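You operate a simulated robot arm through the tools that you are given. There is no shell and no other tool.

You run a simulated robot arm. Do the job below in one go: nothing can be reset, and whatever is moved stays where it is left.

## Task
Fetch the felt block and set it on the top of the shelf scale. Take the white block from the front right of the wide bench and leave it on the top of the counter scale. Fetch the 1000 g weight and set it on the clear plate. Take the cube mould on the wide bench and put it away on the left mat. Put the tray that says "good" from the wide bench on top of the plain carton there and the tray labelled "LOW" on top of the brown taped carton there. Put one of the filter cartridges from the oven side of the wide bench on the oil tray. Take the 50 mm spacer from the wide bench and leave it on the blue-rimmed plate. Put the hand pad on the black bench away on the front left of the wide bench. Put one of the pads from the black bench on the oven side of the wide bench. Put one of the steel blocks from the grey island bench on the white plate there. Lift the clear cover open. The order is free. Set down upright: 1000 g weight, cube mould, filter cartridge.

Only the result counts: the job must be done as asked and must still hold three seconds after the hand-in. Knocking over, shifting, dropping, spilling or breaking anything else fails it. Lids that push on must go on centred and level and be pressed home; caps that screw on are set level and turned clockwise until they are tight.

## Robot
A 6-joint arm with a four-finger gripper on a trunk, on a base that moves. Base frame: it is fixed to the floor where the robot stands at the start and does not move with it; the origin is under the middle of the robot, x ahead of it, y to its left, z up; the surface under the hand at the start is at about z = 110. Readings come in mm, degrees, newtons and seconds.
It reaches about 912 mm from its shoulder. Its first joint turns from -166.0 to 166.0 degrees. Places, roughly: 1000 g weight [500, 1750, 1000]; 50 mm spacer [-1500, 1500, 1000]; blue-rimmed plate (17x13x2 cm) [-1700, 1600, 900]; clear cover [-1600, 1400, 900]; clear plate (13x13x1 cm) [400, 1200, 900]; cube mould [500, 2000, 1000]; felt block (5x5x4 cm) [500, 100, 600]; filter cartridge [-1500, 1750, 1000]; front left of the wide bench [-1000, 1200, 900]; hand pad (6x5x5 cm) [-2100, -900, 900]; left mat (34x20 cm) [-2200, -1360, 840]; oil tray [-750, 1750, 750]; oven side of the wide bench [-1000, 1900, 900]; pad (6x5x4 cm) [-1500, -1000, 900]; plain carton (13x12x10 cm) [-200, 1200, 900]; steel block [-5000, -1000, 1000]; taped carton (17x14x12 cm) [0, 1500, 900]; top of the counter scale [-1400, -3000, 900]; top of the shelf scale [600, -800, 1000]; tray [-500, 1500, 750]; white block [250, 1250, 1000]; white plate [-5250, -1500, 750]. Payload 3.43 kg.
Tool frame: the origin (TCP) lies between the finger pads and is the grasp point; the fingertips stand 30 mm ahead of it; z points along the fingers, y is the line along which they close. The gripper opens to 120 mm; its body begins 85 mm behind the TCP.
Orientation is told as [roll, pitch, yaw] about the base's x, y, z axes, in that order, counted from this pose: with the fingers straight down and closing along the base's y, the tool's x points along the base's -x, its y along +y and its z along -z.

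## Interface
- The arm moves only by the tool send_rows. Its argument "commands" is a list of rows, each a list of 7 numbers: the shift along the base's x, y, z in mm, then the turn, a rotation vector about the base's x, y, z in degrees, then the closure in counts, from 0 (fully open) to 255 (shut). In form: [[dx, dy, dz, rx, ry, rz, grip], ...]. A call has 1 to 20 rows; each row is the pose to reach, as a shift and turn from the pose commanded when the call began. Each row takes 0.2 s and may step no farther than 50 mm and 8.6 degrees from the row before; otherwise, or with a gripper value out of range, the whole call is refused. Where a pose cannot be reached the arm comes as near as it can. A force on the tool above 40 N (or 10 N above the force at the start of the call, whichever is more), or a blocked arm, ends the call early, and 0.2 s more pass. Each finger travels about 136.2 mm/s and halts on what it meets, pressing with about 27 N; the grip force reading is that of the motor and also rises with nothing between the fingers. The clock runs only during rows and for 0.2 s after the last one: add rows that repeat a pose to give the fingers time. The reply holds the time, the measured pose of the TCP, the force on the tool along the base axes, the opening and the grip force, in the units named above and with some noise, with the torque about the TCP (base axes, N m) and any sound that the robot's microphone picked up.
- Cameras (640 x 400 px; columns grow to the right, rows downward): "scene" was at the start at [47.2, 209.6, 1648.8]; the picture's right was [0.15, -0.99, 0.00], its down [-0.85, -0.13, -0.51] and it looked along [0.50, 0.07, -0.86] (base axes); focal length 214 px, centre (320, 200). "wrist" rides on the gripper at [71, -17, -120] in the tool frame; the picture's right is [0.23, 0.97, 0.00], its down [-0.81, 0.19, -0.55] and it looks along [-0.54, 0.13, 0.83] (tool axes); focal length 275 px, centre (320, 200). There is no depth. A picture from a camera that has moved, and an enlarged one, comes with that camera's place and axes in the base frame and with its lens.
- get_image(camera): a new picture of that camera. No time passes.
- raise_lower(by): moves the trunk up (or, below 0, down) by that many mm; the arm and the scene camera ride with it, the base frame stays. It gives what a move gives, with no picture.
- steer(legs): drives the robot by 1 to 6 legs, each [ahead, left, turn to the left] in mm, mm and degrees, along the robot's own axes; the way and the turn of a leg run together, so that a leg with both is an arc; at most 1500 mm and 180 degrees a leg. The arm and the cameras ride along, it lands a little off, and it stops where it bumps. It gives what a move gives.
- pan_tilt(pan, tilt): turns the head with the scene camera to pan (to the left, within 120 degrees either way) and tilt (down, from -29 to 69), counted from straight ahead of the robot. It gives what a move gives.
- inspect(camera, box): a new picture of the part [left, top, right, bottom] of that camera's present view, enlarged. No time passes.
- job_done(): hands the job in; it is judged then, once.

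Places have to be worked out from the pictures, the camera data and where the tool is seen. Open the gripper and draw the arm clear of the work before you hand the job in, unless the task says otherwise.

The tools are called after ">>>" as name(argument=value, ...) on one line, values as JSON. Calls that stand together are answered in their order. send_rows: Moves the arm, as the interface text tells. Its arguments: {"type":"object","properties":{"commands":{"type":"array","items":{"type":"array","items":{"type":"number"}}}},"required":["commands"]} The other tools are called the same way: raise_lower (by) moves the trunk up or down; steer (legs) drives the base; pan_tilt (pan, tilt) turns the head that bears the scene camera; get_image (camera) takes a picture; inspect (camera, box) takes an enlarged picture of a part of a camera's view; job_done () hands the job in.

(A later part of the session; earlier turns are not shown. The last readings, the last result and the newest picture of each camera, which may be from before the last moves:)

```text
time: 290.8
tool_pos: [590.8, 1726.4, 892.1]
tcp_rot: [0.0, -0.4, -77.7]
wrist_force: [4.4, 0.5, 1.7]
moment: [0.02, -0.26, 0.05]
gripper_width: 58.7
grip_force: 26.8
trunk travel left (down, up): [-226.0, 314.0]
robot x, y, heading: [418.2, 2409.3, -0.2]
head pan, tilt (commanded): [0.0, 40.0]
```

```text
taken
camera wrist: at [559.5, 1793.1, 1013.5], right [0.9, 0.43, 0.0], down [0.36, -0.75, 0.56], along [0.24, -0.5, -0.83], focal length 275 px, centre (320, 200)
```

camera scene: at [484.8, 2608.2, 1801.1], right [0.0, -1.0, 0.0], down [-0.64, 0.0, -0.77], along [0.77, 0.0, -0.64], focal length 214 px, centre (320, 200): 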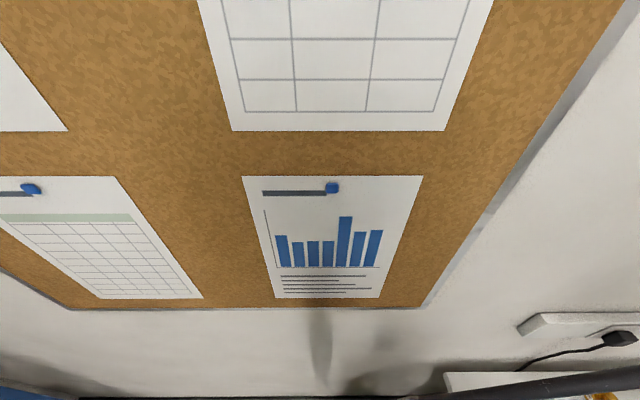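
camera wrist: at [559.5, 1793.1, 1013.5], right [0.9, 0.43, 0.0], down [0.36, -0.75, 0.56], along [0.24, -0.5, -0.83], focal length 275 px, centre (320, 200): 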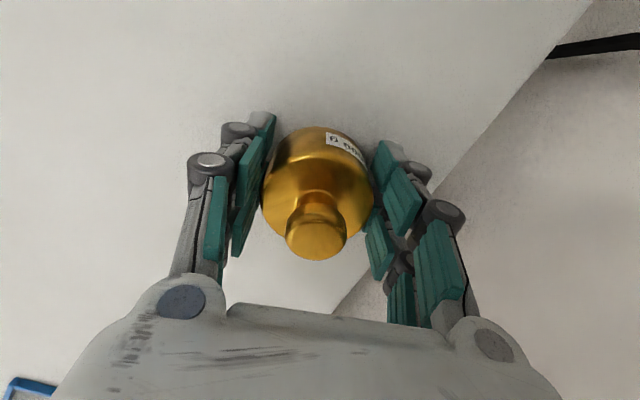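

Weight gripped (58.7 mm). I lift it, raise the trunk, pull in a little and back out along the aisle with the arm over the bench.

>>> send_rows(commands=[[0, 0, 25, 0, 0, 0, 255], [0, 0, 60, 0, 0, 0, 255], [0, 0, 100, 0, 0, 0, 255], [0, 0, 100, 0, 0, 0, 255]])

>>> raise_lower(by=220)

>>> send_rows(commands=[[-40, 25, 0, 0, 0, 0, 255], [-80, 50, 0, 0, 0, 0, 255], [-120, 75, 0, 0, 0, 0, 255], [-160, 100, 0, 0, 0, 0, 255], [-170, 120, 0, 0, 0, 0, 255], [-170, 120, 0, 0, 0, 0, 255]])

>>> steer(legs=[[-1300, 20, 0], [-1300, 0, 0]])

>>> get_image(camera="scene")

```text
time: 291.8
tool_pos: [592.6, 1725.6, 993.9]
tcp_rot: [0.0, -0.4, -77.7]
wrist_force: [1.4, 0.9, -10.5]
moment: [0.03, 0.02, 0.01]
gripper_width: 58.5
grip_force: 26.9
trunk travel left (down, up): [-226.0, 314.0]
robot x, y, heading: [418.9, 2405.3, -0.2]
head pan, tilt (commanded): [0.0, 40.0]
```

```text
time: 294.1
tool_pos: [593.7, 1724.6, 1214.1]
tcp_rot: [0.0, -0.4, -77.8]
wrist_force: [-0.3, 0.3, -9.9]
moment: [0.11, 0.01, 0.0]
gripper_width: 58.6
grip_force: 27.1
trunk travel left (down, up): [-446.0, 94.0]
robot x, y, heading: [419.8, 2408.8, -0.2]
head pan, tilt (commanded): [0.0, 40.0]
```

```text
time: 295.5
tool_pos: [423.3, 1843.3, 1215.3]
tcp_rot: [-0.1, -0.3, -77.7]
wrist_force: [0.8, -0.6, -10.9]
moment: [0.1, 0.06, 0.0]
gripper_width: 58.6
grip_force: 27.1
trunk travel left (down, up): [-446.0, 94.0]
robot x, y, heading: [415.9, 2411.7, -0.3]
head pan, tilt (commanded): [0.0, 40.0]
```

```text
time: 308.1
tool_pos: [-2178.5, 1864.8, 1215.1]
tcp_rot: [-0.1, -0.3, -78.7]
wrist_force: [-0.3, 0.3, -9.9]
moment: [0.08, -0.04, -0.01]
gripper_width: 58.6
grip_force: 26.6
trunk travel left (down, up): [-446.0, 94.0]
robot x, y, heading: [-2173.7, 2429.4, -1.2]
head pan, tilt (commanded): [0.0, 40.0]
```

```text
taken
camera scene: at [-2101.0, 2627.1, 1871.2], right [-0.02, -1.0, 0.0], down [-0.64, 0.02, -0.77], along [0.77, -0.02, -0.64], focal length 214 px, centre (320, 200)
```

scene: 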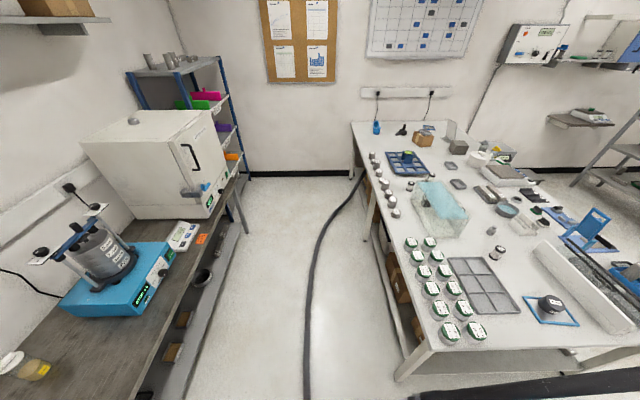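

Smooth drive. Now around the left end to the front side, then turn 180° so the arm side faces the bench.

>>> steer(legs=[[0, -1500, 1.2], [74, -330, 0], [700, -250, 0], [0, 0, 180]])

>>> get_image(camera="scene")

```text
time: 328.6
tool_pos: [-1424.9, 882.8, 1215.0]
tcp_rot: [-0.1, -0.4, 103.5]
wrist_force: [-1.1, 0.4, -11.7]
moment: [-0.09, -0.01, -0.02]
gripper_width: 58.5
grip_force: 27.1
trunk travel left (down, up): [-446.0, 94.0]
robot x, y, heading: [-1409.4, 318.7, -178.9]
head pan, tilt (commanded): [0.0, 40.0]
```

```text
taken
camera scene: at [-1469.6, 117.7, 1871.1], right [-0.02, 1.0, 0.0], down [0.64, 0.01, -0.77], along [-0.77, -0.01, -0.64], focal length 214 px, centre (320, 200)
```

scene: 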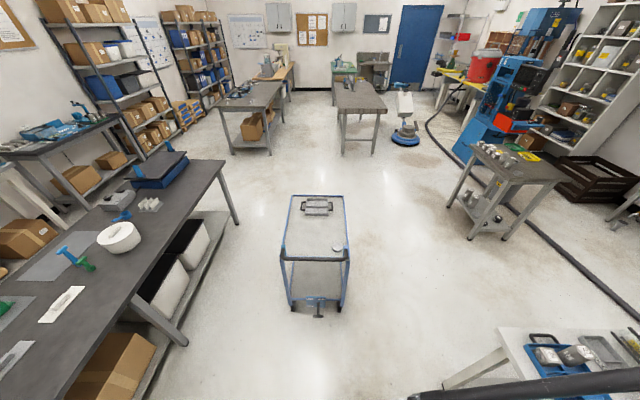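

Good overview (cart near (−2270,66), grey islands beyond). I drive backward along the bench front to the station by the clear plate, keeping clear of the compressor.

>>> steer(legs=[[-1100, -230, -1.1], [-715, -70, 0]])

>>> get_image(camera="wrist")

>>> get_image(camera="scene")

```text
time: 336.7
tool_pos: [42.1, 1231.2, 1214.7]
tcp_rot: [0.2, -0.5, 107.4]
wrist_force: [4.8, -0.1, -10.3]
moment: [-0.1, 0.17, -0.05]
gripper_width: 58.5
grip_force: 27.1
trunk travel left (down, up): [-446.0, 94.0]
robot x, y, heading: [95.9, 667.6, -175.4]
head pan, tilt (commanded): [0.0, 40.0]
stopped in leg 2: the robot was blocked; the commanded pose is now the measured one
```

```text
taken
camera wrist: at [79.8, 1167.0, 1335.1], right [-0.86, -0.51, 0.0], down [-0.42, 0.71, 0.56], along [-0.29, 0.48, -0.83], focal length 275 px, centre (320, 200)
```

wrist: 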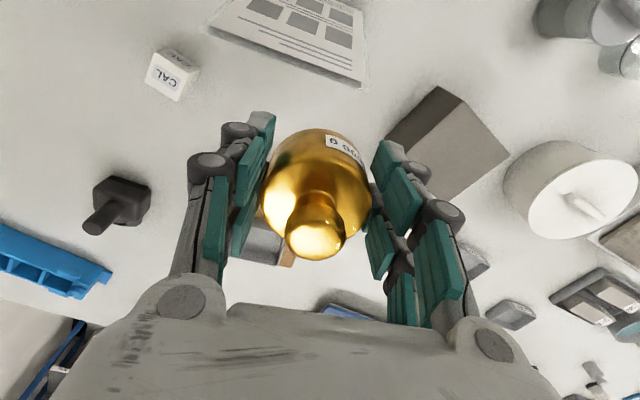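

```text
taken
camera scene: at [50.7, 465.0, 1871.4], right [-0.08, 1.0, 0.0], down [0.64, 0.05, -0.77], along [-0.77, -0.06, -0.64], focal length 214 px, centre (320, 200)
```

scene: 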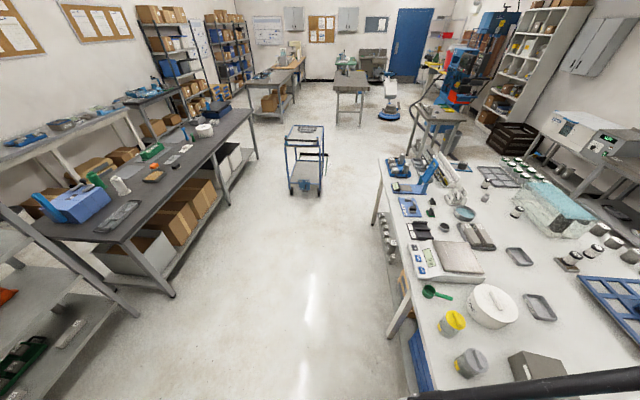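

The base brushed the bench edge with a slight heading error. I step away 45 mm, straighten to 180° and continue back to x≈410.

>>> steer(legs=[[0, 45, 0], [0, 0, -4.6], [-315, 0, 0]])

>>> get_image(camera="wrist")

```text
time: 337.6
tool_pos: [-16.2, 1227.8, 1216.0]
tcp_rot: [0.2, -0.3, 112.9]
wrist_force: [0.0, 1.5, -9.8]
moment: [-0.09, -0.05, 0.02]
gripper_width: 58.4
grip_force: 26.6
trunk travel left (down, up): [-446.0, 94.0]
robot x, y, heading: [89.6, 672.9, -170.2]
head pan, tilt (commanded): [0.0, 40.0]
stopped in leg 1: the robot was blocked; the commanded pose is now the measured one
```

```text
taken
camera wrist: at [26.1, 1166.5, 1335.3], right [-0.81, -0.59, 0.0], down [-0.49, 0.67, 0.56], along [-0.33, 0.45, -0.83], focal length 275 px, centre (320, 200)
```

wrist: 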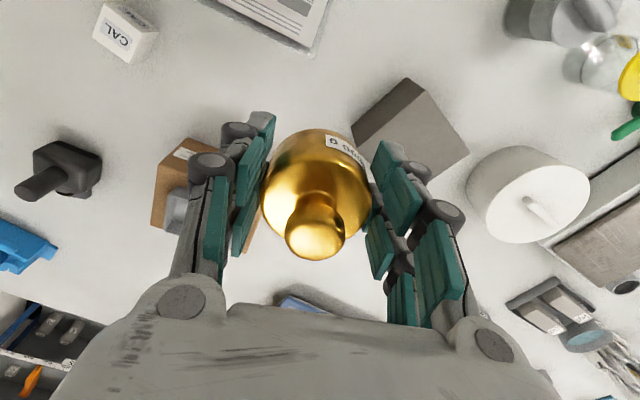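

I'm between the bench edge and the compressor (its corner reaches ≈(345,558)), so x≈90 is the limit here – still within arm's reach of the plate. I pull forward, straighten, and settle at about (60,640).

>>> steer(legs=[[150, 20, 0], [0, 0, -10]])

>>> get_image(camera="wrist")

```text
time: 339.7
tool_pos: [-62.4, 1190.0, 1215.8]
tcp_rot: [0.2, -0.4, 102.9]
wrist_force: [0.3, 0.0, -10.4]
moment: [-0.08, -0.01, 0.0]
gripper_width: 58.6
grip_force: 26.8
trunk travel left (down, up): [-446.0, 94.0]
robot x, y, heading: [-50.8, 626.4, 180.2]
head pan, tilt (commanded): [0.0, 40.0]
```

```text
taken
camera wrist: at [-29.4, 1122.4, 1335.4], right [-0.9, -0.44, 0.0], down [-0.36, 0.74, 0.56], along [-0.25, 0.5, -0.83], focal length 275 px, centre (320, 200)
```

wrist: 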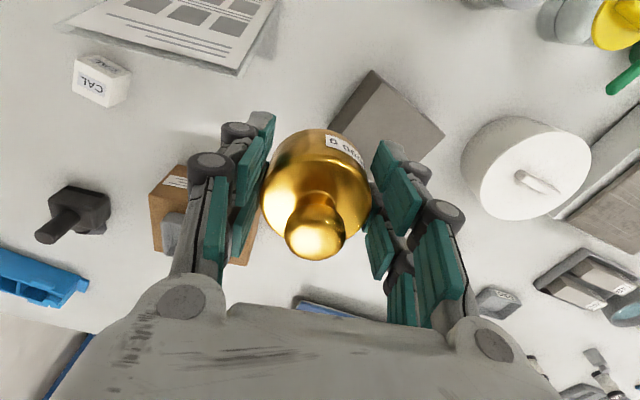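

Heading is straight again. I back up 115 mm and swing the weight over toward the clear plate, above the sign stand.

>>> steer(legs=[[-115, 0, 0]])

>>> send_rows(commands=[[40, 0, 0, 0, 0, 0, 255], [80, 0, 0, 0, 0, 0, 255], [120, 0, 0, 0, 0, 0, 255], [160, 0, 0, 0, 0, 0, 255], [200, 0, 0, 0, 0, 0, 255], [240, 0, 0, 0, 0, 0, 255], [280, 0, 0, 0, 0, 0, 255], [320, 0, 0, 0, 0, 0, 255], [345, 0, 0, 0, 0, 0, 255], [345, 0, 0, 0, 0, 0, 255]])

>>> get_image(camera="wrist")

```text
time: 340.9
tool_pos: [54.4, 1189.4, 1214.9]
tcp_rot: [0.2, -0.3, 102.9]
wrist_force: [1.6, 0.5, -10.0]
moment: [-0.1, 0.08, 0.04]
gripper_width: 58.7
grip_force: 26.9
trunk travel left (down, up): [-446.0, 94.0]
robot x, y, heading: [61.9, 626.4, -180.1]
head pan, tilt (commanded): [0.0, 40.0]
```

```text
time: 343.1
tool_pos: [398.9, 1190.9, 1213.2]
tcp_rot: [0.2, -0.4, 102.9]
wrist_force: [-1.2, 0.1, -10.1]
moment: [-0.09, -0.06, -0.01]
gripper_width: 58.6
grip_force: 27.2
trunk travel left (down, up): [-446.0, 94.0]
robot x, y, heading: [63.1, 623.4, -179.8]
head pan, tilt (commanded): [0.0, 40.0]
```

```text
taken
camera wrist: at [430.3, 1123.6, 1334.0], right [-0.9, -0.44, 0.0], down [-0.37, 0.74, 0.56], along [-0.25, 0.5, -0.83], focal length 275 px, centre (320, 200)
```

wrist: 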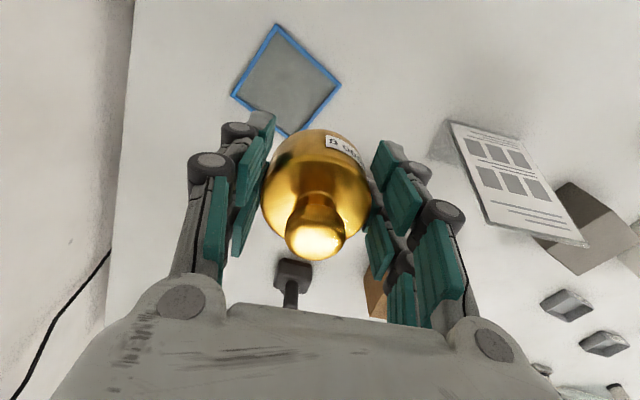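

The plate's corners give centre (438,1234). I lower the trunk 200 mm and align over it.

>>> raise_lower(by=-200)

>>> send_rows(commands=[[20, 22, 0, 0, 0, 0, 255], [39, 43, 0, 0, 0, 0, 255], [39, 43, -25, 0, 0, 0, 255], [39, 43, -50, 0, 0, 0, 255], [39, 43, -50, 0, 0, 0, 255]])

>>> get_image(camera="wrist")

```text
time: 345.3
tool_pos: [398.2, 1189.8, 1014.0]
tcp_rot: [0.1, -0.4, 102.8]
wrist_force: [-0.4, -1.1, -9.3]
moment: [-0.06, -0.01, 0.0]
gripper_width: 58.4
grip_force: 27.3
trunk travel left (down, up): [-246.0, 294.0]
robot x, y, heading: [66.2, 626.6, -180.1]
head pan, tilt (commanded): [0.0, 40.0]
```

```text
time: 346.5
tool_pos: [438.4, 1234.6, 963.0]
tcp_rot: [0.2, -0.4, 102.9]
wrist_force: [0.6, -0.3, -9.5]
moment: [-0.11, 0.0, 0.01]
gripper_width: 58.3
grip_force: 27.0
trunk travel left (down, up): [-246.0, 294.0]
robot x, y, heading: [62.1, 623.6, -179.9]
head pan, tilt (commanded): [0.0, 40.0]
```

```text
taken
camera wrist: at [470.7, 1167.4, 1083.3], right [-0.9, -0.44, 0.0], down [-0.36, 0.74, 0.56], along [-0.25, 0.5, -0.83], focal length 275 px, centre (320, 200)
```

wrist: 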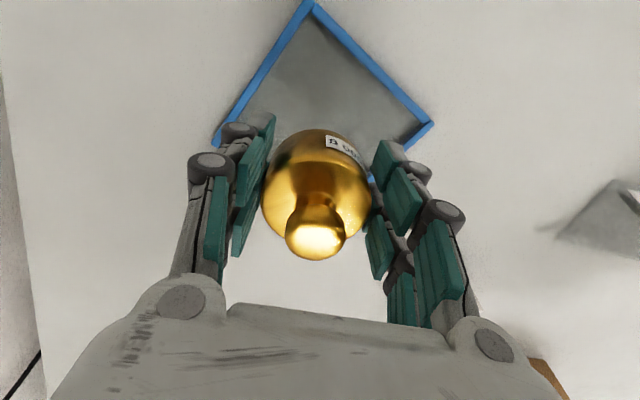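

Centre confirmed (434,1235). I shift 4 mm and lower gently.

>>> send_rows(commands=[[-4, 0, -20, 0, 0, 0, 255], [-4, 0, -40, 0, 0, 0, 255], [-4, 0, -53, 0, 0, 0, 255], [-4, 0, -53, 0, 0, 0, 255]])

>>> send_rows(commands=[[0, 0, -2, 0, 0, 0, 255], [0, 0, -4, 0, 0, 0, 255], [0, 0, -4, 0, 0, 0, 255]])

>>> send_rows(commands=[[0, 0, -2, 0, 0, 0, 255], [0, 0, -4, 0, 0, 0, 255], [0, 0, -4, 0, 0, 0, 255]])

```text
time: 347.5
tool_pos: [434.9, 1234.3, 910.3]
tcp_rot: [0.2, -0.4, 102.8]
wrist_force: [0.0, -1.0, -9.9]
moment: [-0.08, 0.0, -0.01]
gripper_width: 58.4
grip_force: 26.7
trunk travel left (down, up): [-246.0, 294.0]
robot x, y, heading: [61.5, 620.0, -180.1]
head pan, tilt (commanded): [0.0, 40.0]
```

```text
time: 348.3
tool_pos: [433.9, 1234.6, 906.1]
tcp_rot: [0.2, -0.4, 102.9]
wrist_force: [0.3, 0.1, -10.6]
moment: [-0.11, -0.03, 0.01]
gripper_width: 58.5
grip_force: 26.7
trunk travel left (down, up): [-246.0, 294.0]
robot x, y, heading: [67.5, 626.2, -180.2]
head pan, tilt (commanded): [0.0, 40.0]
```

```text
time: 349.1
tool_pos: [433.9, 1232.2, 903.2]
tcp_rot: [0.2, -0.6, 102.9]
wrist_force: [6.2, 6.1, 16.1]
moment: [0.34, -0.25, -0.05]
gripper_width: 58.8
grip_force: 26.5
trunk travel left (down, up): [-246.0, 294.0]
robot x, y, heading: [66.3, 623.3, -180.1]
head pan, tilt (commanded): [0.0, 40.0]
```

Contact. I open to ~72 mm and lift straight up.

>>> send_rows(commands=[[0, 0, 1, 0, 0, 0, 120], [0, 0, 1, 0, 0, 0, 105], [0, 0, 1, 0, 0, 0, 102], [0, 0, 20, 0, 0, 0, 102], [0, 0, 60, 0, 0, 0, 102], [0, 0, 105, 0, 0, 0, 102], [0, 0, 150, 0, 0, 0, 60], [0, 0, 150, 0, 0, 0, 0]])

>>> get_image(camera="wrist")

```text
time: 350.9
tool_pos: [433.4, 1231.8, 1051.5]
tcp_rot: [0.1, -0.5, 102.9]
wrist_force: [-0.8, -0.3, -0.2]
moment: [0.03, -0.01, 0.02]
gripper_width: 119.7
grip_force: 0.1
trunk travel left (down, up): [-246.0, 294.0]
robot x, y, heading: [61.5, 626.1, -180.0]
head pan, tilt (commanded): [0.0, 40.0]
```

```text
taken
camera wrist: at [466.1, 1164.8, 1172.6], right [-0.9, -0.44, 0.0], down [-0.37, 0.74, 0.56], along [-0.25, 0.5, -0.83], focal length 275 px, centre (320, 200)
```

wrist: 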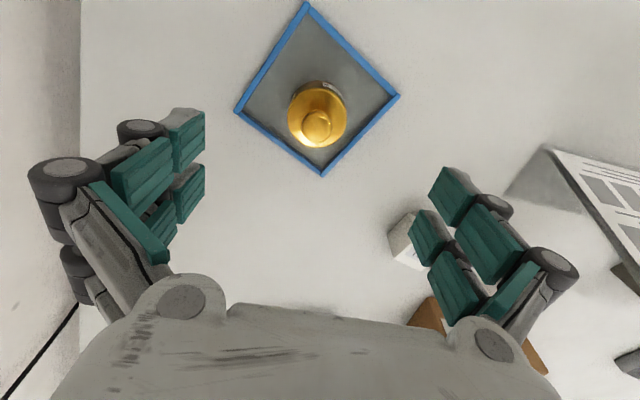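

The weight stands on the plate. Next the GOOD tray from the front side: I raise the trunk to clear the sign and drive to a station near x≈−600.

>>> raise_lower(by=180)

>>> steer(legs=[[665, -25, 0]])

>>> get_image(camera="wrist")

```text
time: 352.9
tool_pos: [433.3, 1231.8, 1231.4]
tcp_rot: [0.1, -0.3, 103.0]
wrist_force: [0.4, 0.2, -0.2]
moment: [0.0, 0.01, -0.04]
gripper_width: 120.2
grip_force: 0.1
trunk travel left (down, up): [-426.0, 114.0]
robot x, y, heading: [65.4, 624.9, -180.3]
head pan, tilt (commanded): [0.0, 40.0]
```

```text
time: 356.6
tool_pos: [-215.9, 1241.6, 1231.9]
tcp_rot: [0.1, -0.4, 102.0]
wrist_force: [-0.7, -0.9, 0.0]
moment: [0.01, -0.07, 0.0]
gripper_width: 119.9
grip_force: 0.0
trunk travel left (down, up): [-426.0, 114.0]
robot x, y, heading: [-595.5, 641.9, 179.4]
head pan, tilt (commanded): [0.0, 40.0]
```

```text
taken
camera wrist: at [-183.7, 1175.0, 1352.5], right [-0.9, -0.43, 0.0], down [-0.35, 0.75, 0.56], along [-0.24, 0.51, -0.83], focal length 275 px, centre (320, 200)
```

wrist: 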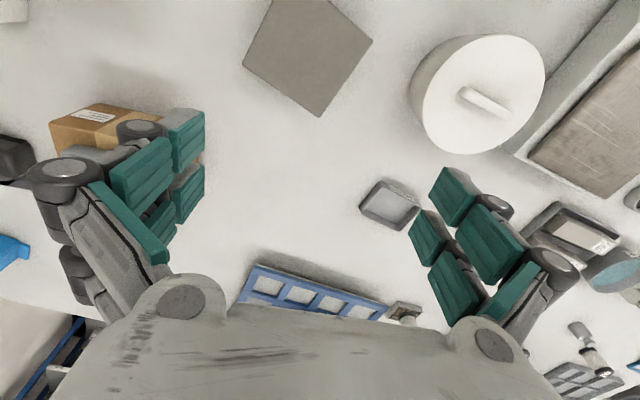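

The plain carton's top centre is about (−186,1219), yaw ≈ −9°. I move the hand over to the GOOD tray near (−746,1508) at height.

>>> send_rows(commands=[[-44, 22, 0, 0, 0, -1, 0], [-88, 44, 0, 0, 0, -2, 0], [-132, 66, 0, 0, 0, -3, 0], [-176, 88, 0, 0, 0, -4, 0], [-220, 110, 0, 0, 0, -5, 0], [-264, 132, 0, 0, 0, -6, 0], [-308, 154, 0, 0, 0, -6.5, 0], [-352, 176, 0, 0, 0, -6.5, 0], [-396, 198, 0, 0, 0, -6.5, 0], [-440, 215, 0, 0, 0, -6.5, 0], [-484, 225, 0, 0, 0, -6.5, 0], [-525, 225, 0, 0, 0, -6.5, 0], [-525, 225, 0, 0, 0, -6.5, 0]])

>>> get_image(camera="wrist")

```text
time: 359.4
tool_pos: [-739.1, 1467.8, 1229.1]
tcp_rot: [0.2, -0.5, 95.4]
wrist_force: [-0.7, -0.2, -0.7]
moment: [0.02, 0.02, -0.01]
gripper_width: 120.2
grip_force: 0.1
trunk travel left (down, up): [-426.0, 114.0]
robot x, y, heading: [-588.9, 638.5, 179.2]
head pan, tilt (commanded): [0.0, 40.0]
```

```text
taken
camera wrist: at [-715.7, 1397.6, 1349.7], right [-0.95, -0.32, 0.0], down [-0.27, 0.78, 0.56], along [-0.18, 0.53, -0.83], focal length 275 px, centre (320, 200)
```

wrist: 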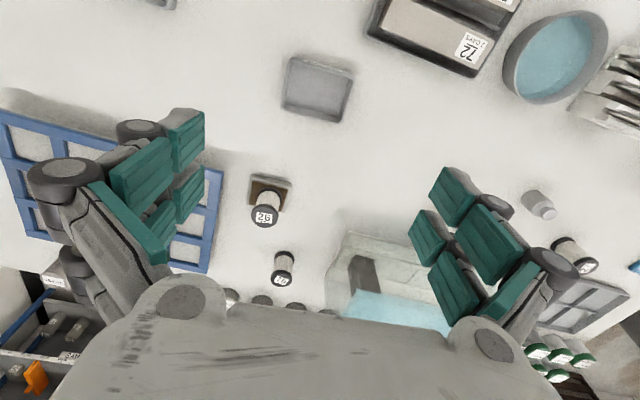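

GOOD tray centre ≈ (−744,1499), yaw ≈ 6°. I align, then lower with the trunk.

>>> send_rows(commands=[[-4, 16, 0, 0, 0, 0.5, 0], [-4, 31, 0, 0, 0, 0.5, 0], [-4, 31, 0, 0, 0, 0.5, 0]])

>>> raise_lower(by=-240)

>>> get_image(camera="wrist")

```text
time: 360.2
tool_pos: [-743.4, 1499.1, 1228.6]
tcp_rot: [0.1, -0.5, 96.0]
wrist_force: [-0.8, 0.3, -0.4]
moment: [-0.01, -0.03, 0.05]
gripper_width: 119.9
grip_force: 0.1
trunk travel left (down, up): [-426.0, 114.0]
robot x, y, heading: [-597.4, 638.9, 179.4]
head pan, tilt (commanded): [0.0, 40.0]
```

```text
time: 362.7
tool_pos: [-743.4, 1499.8, 989.5]
tcp_rot: [0.1, -0.5, 95.9]
wrist_force: [-0.4, -0.4, 0.6]
moment: [-0.02, -0.02, -0.01]
gripper_width: 120.3
grip_force: 0.1
trunk travel left (down, up): [-186.0, 354.0]
robot x, y, heading: [-595.5, 636.5, 179.0]
head pan, tilt (commanded): [0.0, 40.0]
```

```text
taken
camera wrist: at [-719.3, 1428.7, 1110.0], right [-0.94, -0.33, 0.0], down [-0.27, 0.78, 0.56], along [-0.19, 0.53, -0.83], focal length 275 px, centre (320, 200)
```

wrist: 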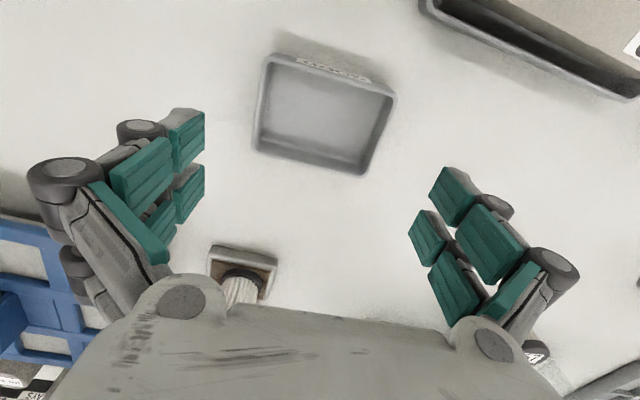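

Aligned. I lower to z≈898 and close on the tray.

>>> send_rows(commands=[[-2, -1, -35, 0, 0, 0, 0], [-2, -1, -65, 0, 0, 0, 0], [-2, -1, -91, 0, 0, 0, 0], [-2, -1, -91, 0, 0, 0, 0]])

>>> get_image(camera="wrist")

```text
time: 363.7
tool_pos: [-747.0, 1498.6, 898.0]
tcp_rot: [0.0, -0.5, 95.9]
wrist_force: [-0.2, 0.3, 0.3]
moment: [0.0, 0.01, 0.01]
gripper_width: 120.0
grip_force: 0.0
trunk travel left (down, up): [-186.0, 354.0]
robot x, y, heading: [-598.5, 640.2, 179.2]
head pan, tilt (commanded): [0.0, 40.0]
```

```text
taken
camera wrist: at [-722.5, 1427.2, 1018.0], right [-0.94, -0.33, 0.0], down [-0.27, 0.78, 0.56], along [-0.19, 0.53, -0.83], focal length 275 px, centre (320, 200)
```

wrist: 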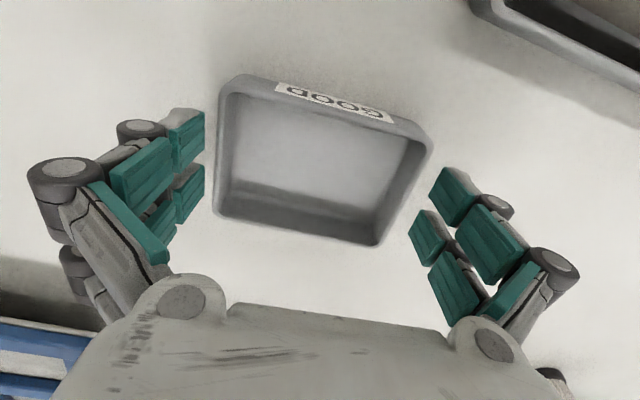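

>>> send_rows(commands=[[0, 0, 0, 0, 0, 0, 30], [0, 0, 0, 0, 0, 0, 70], [0, 0, 0, 0, 0, 0, 150], [0, 0, 0, 0, 0, 0, 255], [0, 0, 0, 0, 0, 0, 255], [0, 0, 25, 0, 0, 0, 255], [0, 0, 60, 0, 0, 0, 255], [0, 0, 100, 0, 0, 0, 255], [0, 0, 140, 0, 0, 0, 255], [0, 0, 140, 0, 0, 0, 255]])

>>> raise_lower(by=180)

>>> get_image(camera="wrist")

```text
time: 365.9
tool_pos: [-747.9, 1497.4, 1039.4]
tcp_rot: [0.1, -0.5, 95.9]
wrist_force: [0.4, -1.1, 0.1]
moment: [-0.01, 0.02, 0.01]
gripper_width: 107.3
grip_force: 27.1
trunk travel left (down, up): [-186.0, 354.0]
robot x, y, heading: [-596.3, 637.6, 179.2]
head pan, tilt (commanded): [0.0, 40.0]
```

```text
time: 367.9
tool_pos: [-746.4, 1498.2, 1220.5]
tcp_rot: [0.1, -0.4, 96.0]
wrist_force: [0.8, 0.2, -1.4]
moment: [-0.01, 0.0, -0.01]
gripper_width: 107.8
grip_force: 26.8
trunk travel left (down, up): [-366.0, 174.0]
robot x, y, heading: [-593.5, 640.3, 179.0]
head pan, tilt (commanded): [0.0, 40.0]
```

```text
taken
camera wrist: at [-723.3, 1427.2, 1339.8], right [-0.94, -0.33, 0.0], down [-0.27, 0.78, 0.56], along [-0.19, 0.53, -0.83], focal length 275 px, centre (320, 200)
```

wrist: 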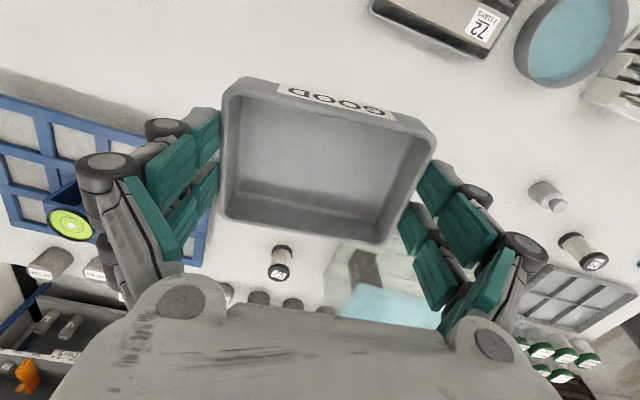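

GOOD tray held. I carry it across to above the plain carton, turning to match it.

>>> send_rows(commands=[[40, -20, 0, 0, 0, -1, 255], [80, -40, 0, 0, 0, -2, 255], [120, -60, 0, 0, 0, -3, 255], [160, -80, 0, 0, 0, -4, 255], [200, -100, 0, 0, 0, -5.5, 255], [240, -120, 0, 0, 0, -7, 255], [280, -140, 0, 0, 0, -8.5, 255], [320, -160, 0, 0, 0, -10, 255], [360, -180, 0, 0, 0, -11, 255], [400, -200, 0, 0, 0, -12, 255], [440, -220, 0, 0, 0, -13, 255], [480, -240, 0, 0, 0, -14, 255], [520, -260, 0, 0, 0, -14.8, 255], [560, -279, 0, 0, 0, -14.8, 255], [560, -279, 0, 0, 0, -14.8, 255]])

>>> raise_lower(by=-120)

>>> get_image(camera="wrist")

```text
time: 371.1
tool_pos: [-185.7, 1216.3, 1217.8]
tcp_rot: [0.2, -0.4, 81.3]
wrist_force: [0.3, -0.5, -0.8]
moment: [-0.01, -0.02, -0.02]
gripper_width: 107.5
grip_force: 27.2
trunk travel left (down, up): [-366.0, 174.0]
robot x, y, heading: [-593.4, 640.4, 179.4]
head pan, tilt (commanded): [0.0, 40.0]
```

```text
time: 372.6
tool_pos: [-185.6, 1217.7, 1097.8]
tcp_rot: [0.1, -0.5, 81.2]
wrist_force: [-0.6, 0.6, -0.9]
moment: [0.04, 0.0, 0.01]
gripper_width: 107.8
grip_force: 27.2
trunk travel left (down, up): [-246.0, 294.0]
robot x, y, heading: [-594.7, 638.8, 179.2]
head pan, tilt (commanded): [0.0, 40.0]
```

```text
taken
camera wrist: at [-180.7, 1142.2, 1218.5], right [-1.0, -0.08, 0.0], down [-0.07, 0.83, 0.56], along [-0.04, 0.56, -0.83], focal length 275 px, centre (320, 200)
```

wrist: 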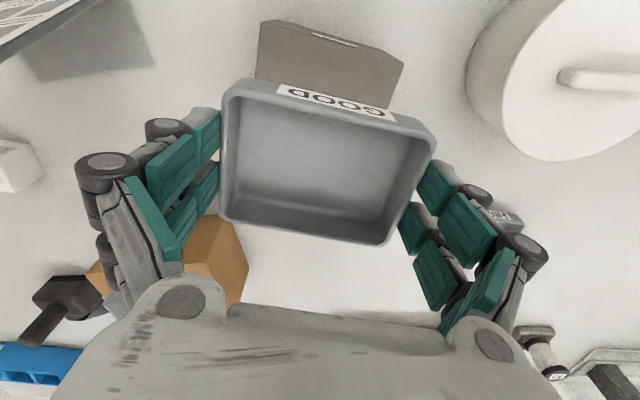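

>>> inspect(camera="wrist", box=[230, 0, 430, 125])

```text
3.20 times, centred on (330, 62) of wrist
camera zoom: at [-180.7, 1142.2, 1218.5], right [-1.0, -0.08, 0.0], down [-0.07, 0.83, 0.56], along [-0.04, 0.56, -0.83], focal length 881 px, centre (288, 640)
```

zoom: 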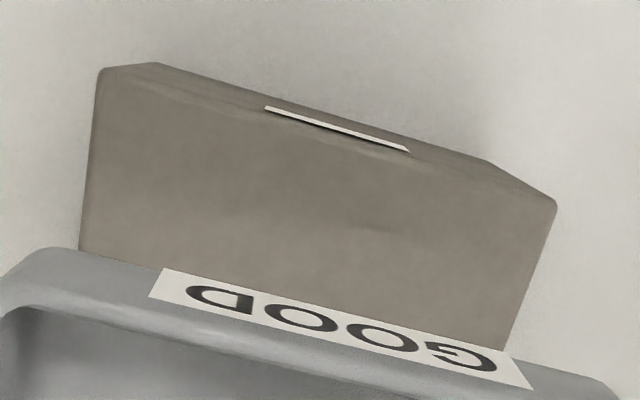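

The carton's top works out at z≈945, centred (−186,1220). I'm well placed; I lower until contact.

>>> send_rows(commands=[[0, 2, -30, 0, 0, 0, 255], [0, 2, -60, 0, 0, 0, 255], [0, 2, -85, 0, 0, 0, 255], [0, 2, -96, 0, 0, 0, 255], [0, 2, -96, 0, 0, 0, 255]])

>>> send_rows(commands=[[0, 0, -3, 0, 0, 0, 255], [0, 0, -6, 0, 0, 0, 255], [0, 0, -8, 0, 0, 0, 255], [0, 0, -8, 0, 0, 0, 255]])

>>> send_rows(commands=[[0, 0, -3, 0, 0, 0, 255], [0, 0, -6, 0, 0, 0, 255], [0, 0, -6, 0, 0, 0, 255]])

>>> get_image(camera="wrist")

```text
time: 373.8
tool_pos: [-186.9, 1219.2, 1000.8]
tcp_rot: [0.1, -0.5, 81.3]
wrist_force: [-0.1, -0.4, -0.9]
moment: [0.02, 0.02, 0.02]
gripper_width: 107.3
grip_force: 27.0
trunk travel left (down, up): [-246.0, 294.0]
robot x, y, heading: [-596.0, 640.2, 179.1]
head pan, tilt (commanded): [0.0, 40.0]
```

```text
time: 374.8
tool_pos: [-186.2, 1218.1, 994.9]
tcp_rot: [0.1, -0.5, 81.2]
wrist_force: [0.1, 1.0, 14.5]
moment: [0.02, 0.01, -0.02]
gripper_width: 107.6
grip_force: 27.2
trunk travel left (down, up): [-246.0, 294.0]
robot x, y, heading: [-590.1, 640.4, 179.2]
head pan, tilt (commanded): [0.0, 40.0]
```

```text
time: 375.6
tool_pos: [-185.2, 1218.0, 989.8]
tcp_rot: [0.1, -0.6, 81.3]
wrist_force: [0.0, -1.0, 15.2]
moment: [-0.02, -0.04, -0.02]
gripper_width: 107.6
grip_force: 27.3
trunk travel left (down, up): [-246.0, 294.0]
robot x, y, heading: [-597.3, 642.0, 179.3]
head pan, tilt (commanded): [0.0, 40.0]
```

```text
taken
camera wrist: at [-180.8, 1143.6, 1108.9], right [-1.0, -0.08, 0.0], down [-0.07, 0.83, 0.56], along [-0.04, 0.56, -0.83], focal length 275 px, centre (320, 200)
```

wrist: 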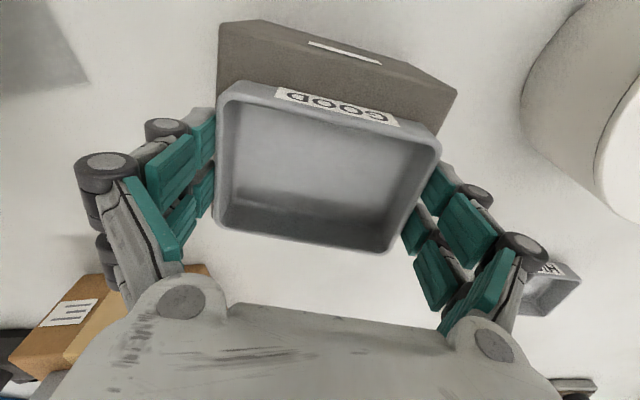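

Seated. I release and lift away.

>>> send_rows(commands=[[0, 0, 3, 0, 0, 0, 60], [0, 0, 3, 0, 0, 0, 10], [0, 0, 3, 0, 0, 0, 0], [0, 0, 3, 0, 0, 0, 0], [0, 0, 40, 0, 0, 0, 0], [0, 0, 85, 0, 0, 0, 0], [0, 0, 130, 0, 0, 0, 0], [0, 0, 130, 0, 0, 0, 0]])

>>> get_image(camera="wrist")

```text
time: 377.4
tool_pos: [-187.3, 1218.0, 1118.7]
tcp_rot: [0.1, -0.5, 81.1]
wrist_force: [-0.1, 0.3, -0.3]
moment: [0.04, -0.01, 0.01]
gripper_width: 119.8
grip_force: 0.2
trunk travel left (down, up): [-246.0, 294.0]
robot x, y, heading: [-594.9, 643.7, 179.4]
head pan, tilt (commanded): [0.0, 40.0]
```

```text
taken
camera wrist: at [-181.6, 1143.8, 1238.5], right [-1.0, -0.08, 0.0], down [-0.07, 0.83, 0.56], along [-0.04, 0.56, -0.83], focal length 275 px, centre (320, 200)
```

wrist: 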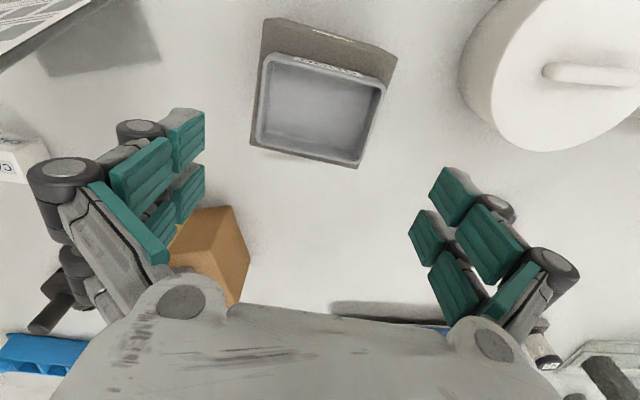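

GOOD sits on the plain carton. Next the CAL cube near (240,1340): I raise the trunk to clear the sign and back up to x≈−20.

>>> raise_lower(by=130)

>>> steer(legs=[[-570, 5, 0.6]])

>>> get_image(camera="wrist")

```text
time: 378.9
tool_pos: [-186.1, 1219.0, 1248.3]
tcp_rot: [0.1, -0.4, 81.3]
wrist_force: [-0.4, 0.6, 0.6]
moment: [0.06, -0.01, -0.02]
gripper_width: 120.0
grip_force: 0.0
trunk travel left (down, up): [-376.0, 164.0]
robot x, y, heading: [-590.1, 640.0, 179.1]
head pan, tilt (commanded): [0.0, 40.0]
```

```text
time: 382.2
tool_pos: [393.4, 1203.5, 1248.0]
tcp_rot: [0.3, -0.4, 81.0]
wrist_force: [0.3, -0.1, -0.1]
moment: [0.02, 0.03, -0.04]
gripper_width: 120.0
grip_force: 0.1
trunk travel left (down, up): [-376.0, 164.0]
robot x, y, heading: [-19.7, 624.6, 178.9]
head pan, tilt (commanded): [0.0, 40.0]
```

```text
taken
camera wrist: at [398.5, 1129.0, 1367.7], right [-1.0, -0.08, 0.0], down [-0.06, 0.83, 0.56], along [-0.04, 0.56, -0.83], focal length 275 px, centre (320, 200)
```

wrist: 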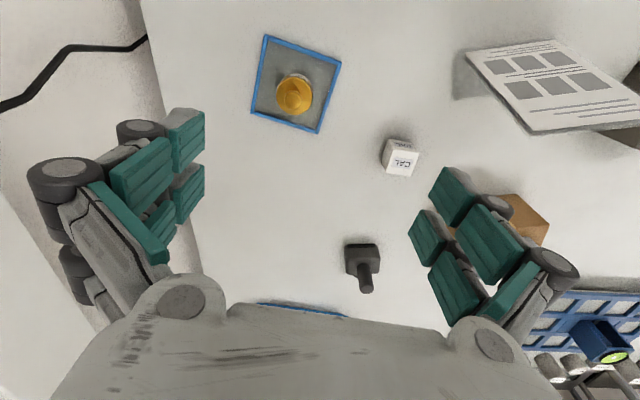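

CAL cube at about (229,1341). I move above it and lower for a closer look.

>>> send_rows(commands=[[-33, 28, 0, 0, 0, 0, 0], [-66, 56, 0, 0, 0, 0, 0], [-99, 84, 0, 0, 0, 0, 0], [-132, 112, 0, 0, 0, 0, 0], [-164, 138, 0, 0, 0, 0, 0], [-164, 138, 0, 0, 0, 0, 0]])

>>> raise_lower(by=-220)

>>> get_image(camera="wrist")

```text
time: 383.6
tool_pos: [227.1, 1343.4, 1247.5]
tcp_rot: [0.1, -0.5, 81.0]
wrist_force: [0.0, 0.1, -0.6]
moment: [0.03, -0.02, -0.01]
gripper_width: 119.8
grip_force: 0.1
trunk travel left (down, up): [-376.0, 164.0]
robot x, y, heading: [-15.6, 625.1, 179.0]
head pan, tilt (commanded): [0.0, 40.0]
```

```text
time: 386.0
tool_pos: [226.9, 1344.8, 1028.0]
tcp_rot: [0.1, -0.5, 81.1]
wrist_force: [-0.5, -0.3, -0.3]
moment: [0.02, 0.0, -0.01]
gripper_width: 119.9
grip_force: 0.1
trunk travel left (down, up): [-156.0, 384.0]
robot x, y, heading: [-16.9, 623.8, 179.2]
head pan, tilt (commanded): [0.0, 40.0]
```

```text
taken
camera wrist: at [232.7, 1268.4, 1148.1], right [-1.0, -0.08, 0.0], down [-0.06, 0.83, 0.56], along [-0.04, 0.56, -0.83], focal length 275 px, centre (320, 200)
```

wrist: 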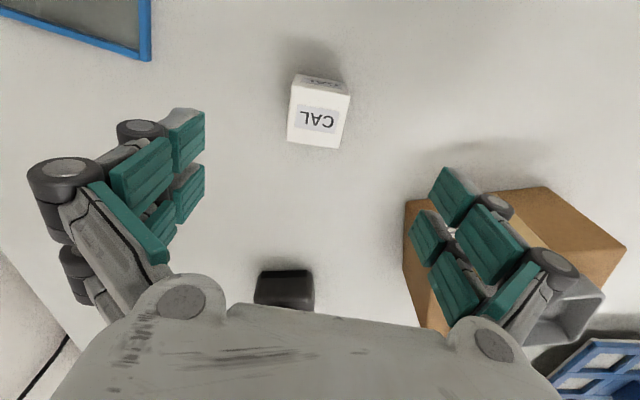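

>>> inspect(camera="wrist", box=[256, 60, 384, 160])

```text
4.00 times, centred on (320, 110) of wrist
camera zoom: at [232.7, 1268.4, 1148.1], right [-1.0, -0.08, 0.0], down [-0.06, 0.83, 0.56], along [-0.04, 0.56, -0.83], focal length 1101 px, centre (320, 560)
```

zoom: 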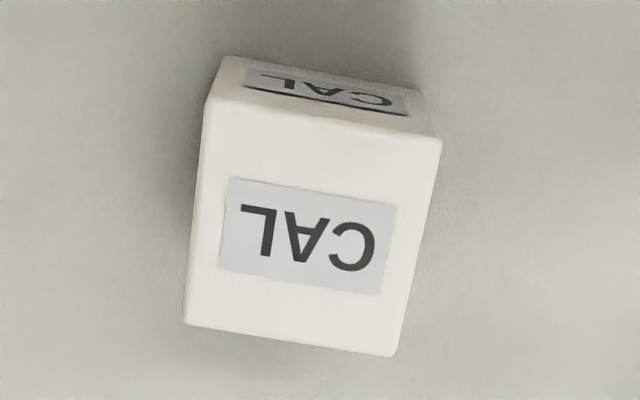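

Cube: centre (229.4,1342.7), yaw ≈ −5°, 50 mm. I align, lower to z≈896 and grip it.

>>> send_rows(commands=[[2.5, -1, -40, 0, 0, 2, 64], [2.5, -2, -80, 0, 0, 4, 64], [2.5, -2, -110, 0, 0, 4, 64], [2.5, -2, -132, 0, 0, 4, 64], [2.5, -2, -132, 0, 0, 4, 64]])

>>> get_image(camera="wrist")

```text
time: 387.2
tool_pos: [229.4, 1338.8, 893.8]
tcp_rot: [0.2, -0.5, 85.1]
wrist_force: [0.3, -0.1, -1.0]
moment: [-0.02, -0.01, -0.01]
gripper_width: 90.0
grip_force: 0.2
trunk travel left (down, up): [-156.0, 384.0]
robot x, y, heading: [-12.8, 626.6, 179.2]
head pan, tilt (commanded): [0.0, 40.0]
```

```text
taken
camera wrist: at [240.4, 1265.0, 1014.4], right [-0.99, -0.15, 0.0], down [-0.12, 0.82, 0.56], along [-0.08, 0.55, -0.83], focal length 275 px, centre (320, 200)
```

wrist: 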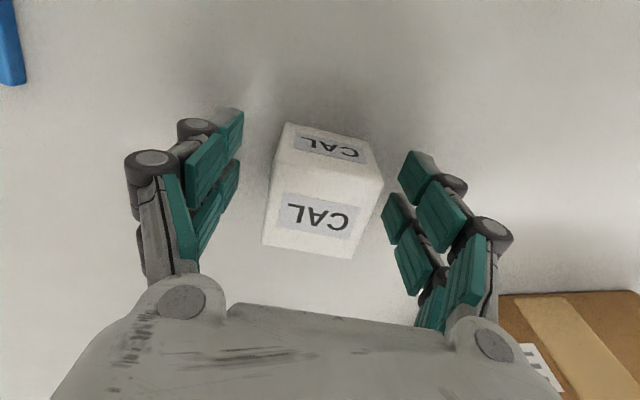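

Gripped position good; I close, lift, raise the trunk and tuck the arm to the robot's front for the long drive to the counter.

>>> send_rows(commands=[[0, 0, 0, 0, 0, 0, 150], [0, 0, 0, 0, 0, 0, 255], [0, 0, 0, 0, 0, 0, 255], [0, 0, 20, 0, 0, 0, 255], [0, 0, 60, 0, 0, 0, 255], [0, 0, 110, 0, 0, 0, 255], [0, 0, 110, 0, 0, 0, 255]])

>>> raise_lower(by=260)

>>> send_rows(commands=[[-40, -30, 0, 0, 0, 0, 255], [-80, -60, 0, 0, 0, 2, 255], [-120, -90, 0, 0, 0, 6, 255], [-160, -120, 0, 0, 0, 10, 255], [-200, -145, 0, 0, 0, 15, 255], [-240, -170, 0, 0, 0, 20, 255], [-280, -195, 0, 0, 0, 25, 255], [-320, -220, 0, 0, 0, 30, 255], [-360, -245, 0, 0, 0, 36, 255], [-400, -275, 0, 0, 0, 42, 255], [-440, -305, 0, 0, 0, 48, 255], [-475, -340, 0, 0, 0, 54, 255], [-510, -375, 0, 0, 0, 60, 255], [-545, -410, 0, 0, 0, 66, 255], [-575, -450, 0, 0, 0, 72, 255], [-600, -490, 0, 0, 0, 78, 255], [-620, -530, 0, 0, 0, 84, 255], [-640, -570, 0, 0, 0, 90, 255], [-650, -610, 0, 0, 0, 90, 255], [-650, -610, 0, 0, 0, 90, 255]])

>>> get_image(camera="wrist")

```text
time: 388.8
tool_pos: [229.4, 1340.1, 1006.0]
tcp_rot: [0.1, -0.5, 85.1]
wrist_force: [0.3, 0.8, -1.4]
moment: [-0.02, -0.01, 0.02]
gripper_width: 49.6
grip_force: 26.8
trunk travel left (down, up): [-156.0, 384.0]
robot x, y, heading: [-21.3, 629.1, 179.0]
head pan, tilt (commanded): [0.0, 40.0]
```

```text
time: 391.4
tool_pos: [229.7, 1340.3, 1264.7]
tcp_rot: [0.1, -0.4, 85.1]
wrist_force: [0.6, -0.4, -1.1]
moment: [-0.03, -0.01, 0.02]
gripper_width: 49.6
grip_force: 26.8
trunk travel left (down, up): [-416.0, 124.0]
robot x, y, heading: [-16.5, 626.0, 179.0]
head pan, tilt (commanded): [0.0, 40.0]
```

```text
time: 395.6
tool_pos: [-421.1, 729.8, 1265.6]
tcp_rot: [0.2, -0.4, 175.2]
wrist_force: [0.7, 0.0, -1.1]
moment: [-0.01, 0.02, 0.0]
gripper_width: 49.3
grip_force: 27.1
trunk travel left (down, up): [-416.0, 124.0]
robot x, y, heading: [-17.3, 627.4, 179.0]
head pan, tilt (commanded): [0.0, 40.0]
```

```text
taken
camera wrist: at [-347.9, 740.1, 1385.7], right [0.15, -0.99, 0.0], down [-0.82, -0.12, 0.56], along [-0.55, -0.08, -0.83], focal length 275 px, centre (320, 200)
```

wrist: 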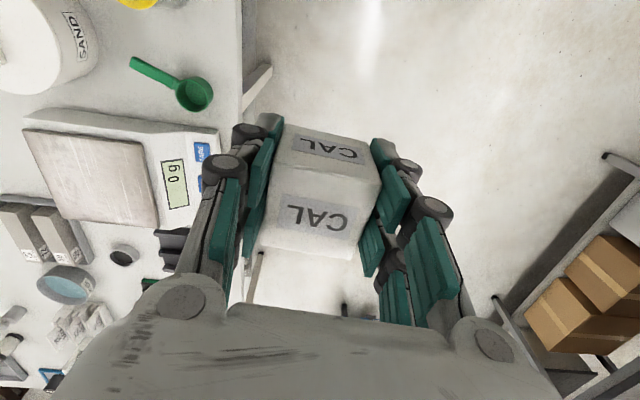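

CAL cube secured. Driving: south-west through the gap between cart and black bench, along y≈−500.

>>> steer(legs=[[668, 839, 1], [1200, 300, 0]])

>>> get_image(camera="scene")

```text
time: 406.9
tool_pos: [-2277.9, -399.8, 1265.5]
tcp_rot: [0.2, -0.3, 175.9]
wrist_force: [-0.7, 0.1, -1.3]
moment: [-0.04, 0.01, -0.03]
gripper_width: 49.6
grip_force: 26.5
trunk travel left (down, up): [-416.0, 124.0]
robot x, y, heading: [-1872.1, -494.2, 179.4]
head pan, tilt (commanded): [0.0, 40.0]
```

```text
taken
camera scene: at [-1937.3, -697.5, 1841.0], right [0.01, 1.0, 0.0], down [0.64, 0.0, -0.77], along [-0.77, 0.0, -0.64], focal length 214 px, centre (320, 200)
```

scene: 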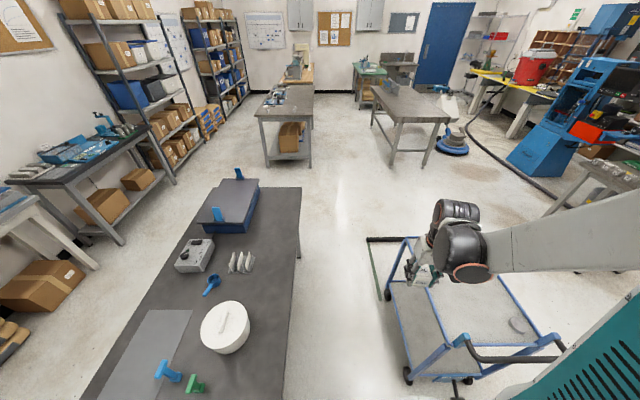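

Clear path ahead. I continue past the black bench's west end.

>>> steer(legs=[[1480, 20, 0.6]])

>>> get_image(camera="scene")

>>> pan_tilt(pan=75, tilt=35)

>>> get_image(camera="scene")

```text
time: 414.4
tool_pos: [-3788.0, -385.7, 1265.5]
tcp_rot: [0.1, -0.5, 174.5]
wrist_force: [-0.2, -0.4, -1.3]
moment: [-0.01, -0.05, -0.03]
gripper_width: 49.4
grip_force: 27.8
trunk travel left (down, up): [-416.0, 124.0]
robot x, y, heading: [-3384.2, -492.6, 178.3]
head pan, tilt (commanded): [0.0, 40.0]
```

```text
taken
camera scene: at [-3454.2, -691.1, 1841.0], right [0.03, 1.0, 0.0], down [0.64, -0.02, -0.77], along [-0.77, 0.02, -0.64], focal length 214 px, centre (320, 200)
```

scene: 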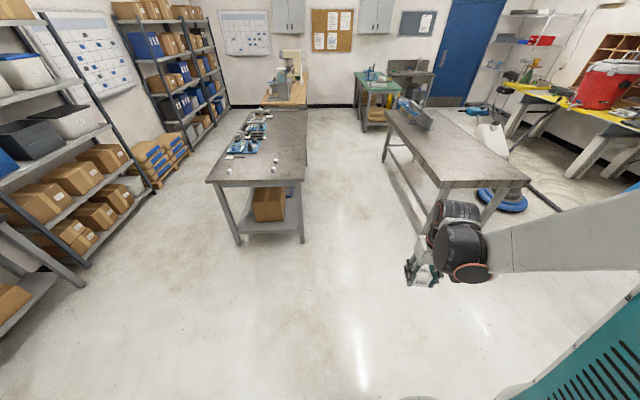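

```text
time: 415.9
tool_pos: [-3787.6, -385.3, 1265.2]
tcp_rot: [0.1, -0.4, 174.5]
wrist_force: [0.0, -0.3, -1.6]
moment: [0.0, -0.04, 0.0]
gripper_width: 49.6
grip_force: 27.1
trunk travel left (down, up): [-416.0, 124.0]
robot x, y, heading: [-3386.1, -492.3, 178.4]
head pan, tilt (commanded): [75.0, 35.0]
```

```text
taken
camera scene: at [-3394.0, -777.9, 1848.6], right [-0.96, 0.29, 0.0], down [0.16, 0.55, -0.82], along [-0.23, -0.79, -0.57], focal length 214 px, centre (320, 200)
```

scene: 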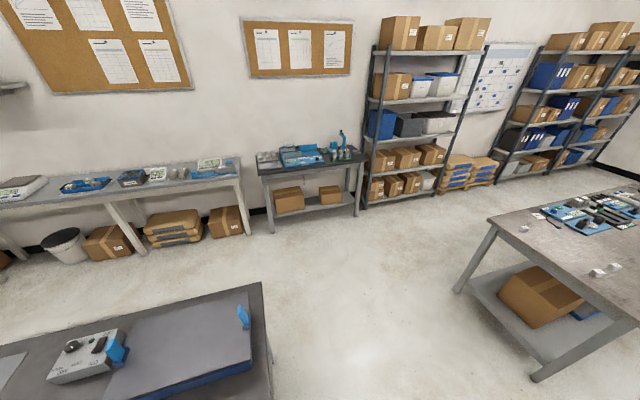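

The black bench's west end is near x≈−3290; the steel blocks are on the grey island at x<−4900. I go further west, then south, then turn to heading 0 for the counter.

>>> steer(legs=[[240, 0, 1.6], [0, 1500, 0], [0, 270, 0], [0, 0, 180]])

>>> pan_tilt(pan=0, tilt=30)

>>> get_image(camera="scene")

```text
time: 433.4
tool_pos: [-3236.3, -2357.1, 1265.1]
tcp_rot: [0.1, -0.5, -5.4]
wrist_force: [0.6, 0.2, -2.0]
moment: [0.02, -0.01, 0.01]
gripper_width: 49.6
grip_force: 27.2
trunk travel left (down, up): [-416.0, 124.0]
robot x, y, heading: [-3642.9, -2251.8, -1.5]
head pan, tilt (commanded): [75.0, 35.0]
```

```text
time: 434.9
tool_pos: [-3235.8, -2358.1, 1264.4]
tcp_rot: [0.1, -0.4, -5.6]
wrist_force: [0.5, -0.1, -2.5]
moment: [0.02, 0.0, 0.05]
gripper_width: 49.7
grip_force: 26.9
trunk travel left (down, up): [-416.0, 124.0]
robot x, y, heading: [-3644.0, -2252.6, -1.5]
head pan, tilt (commanded): [0.0, 30.0]
```

```text
taken
camera scene: at [-3562.7, -2052.7, 1856.4], right [-0.03, -1.0, 0.0], down [-0.5, 0.01, -0.87], along [0.87, -0.02, -0.5], focal length 214 px, centre (320, 200)
```

scene: 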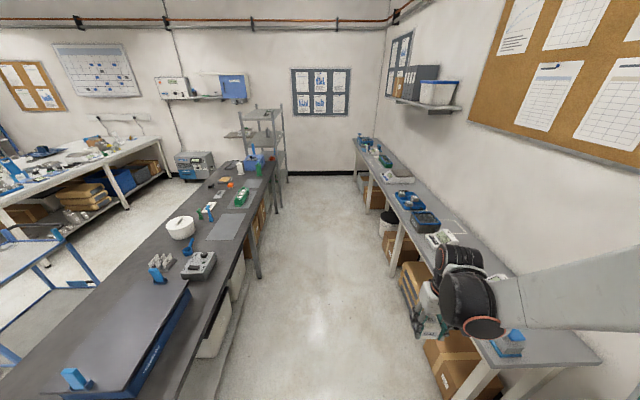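

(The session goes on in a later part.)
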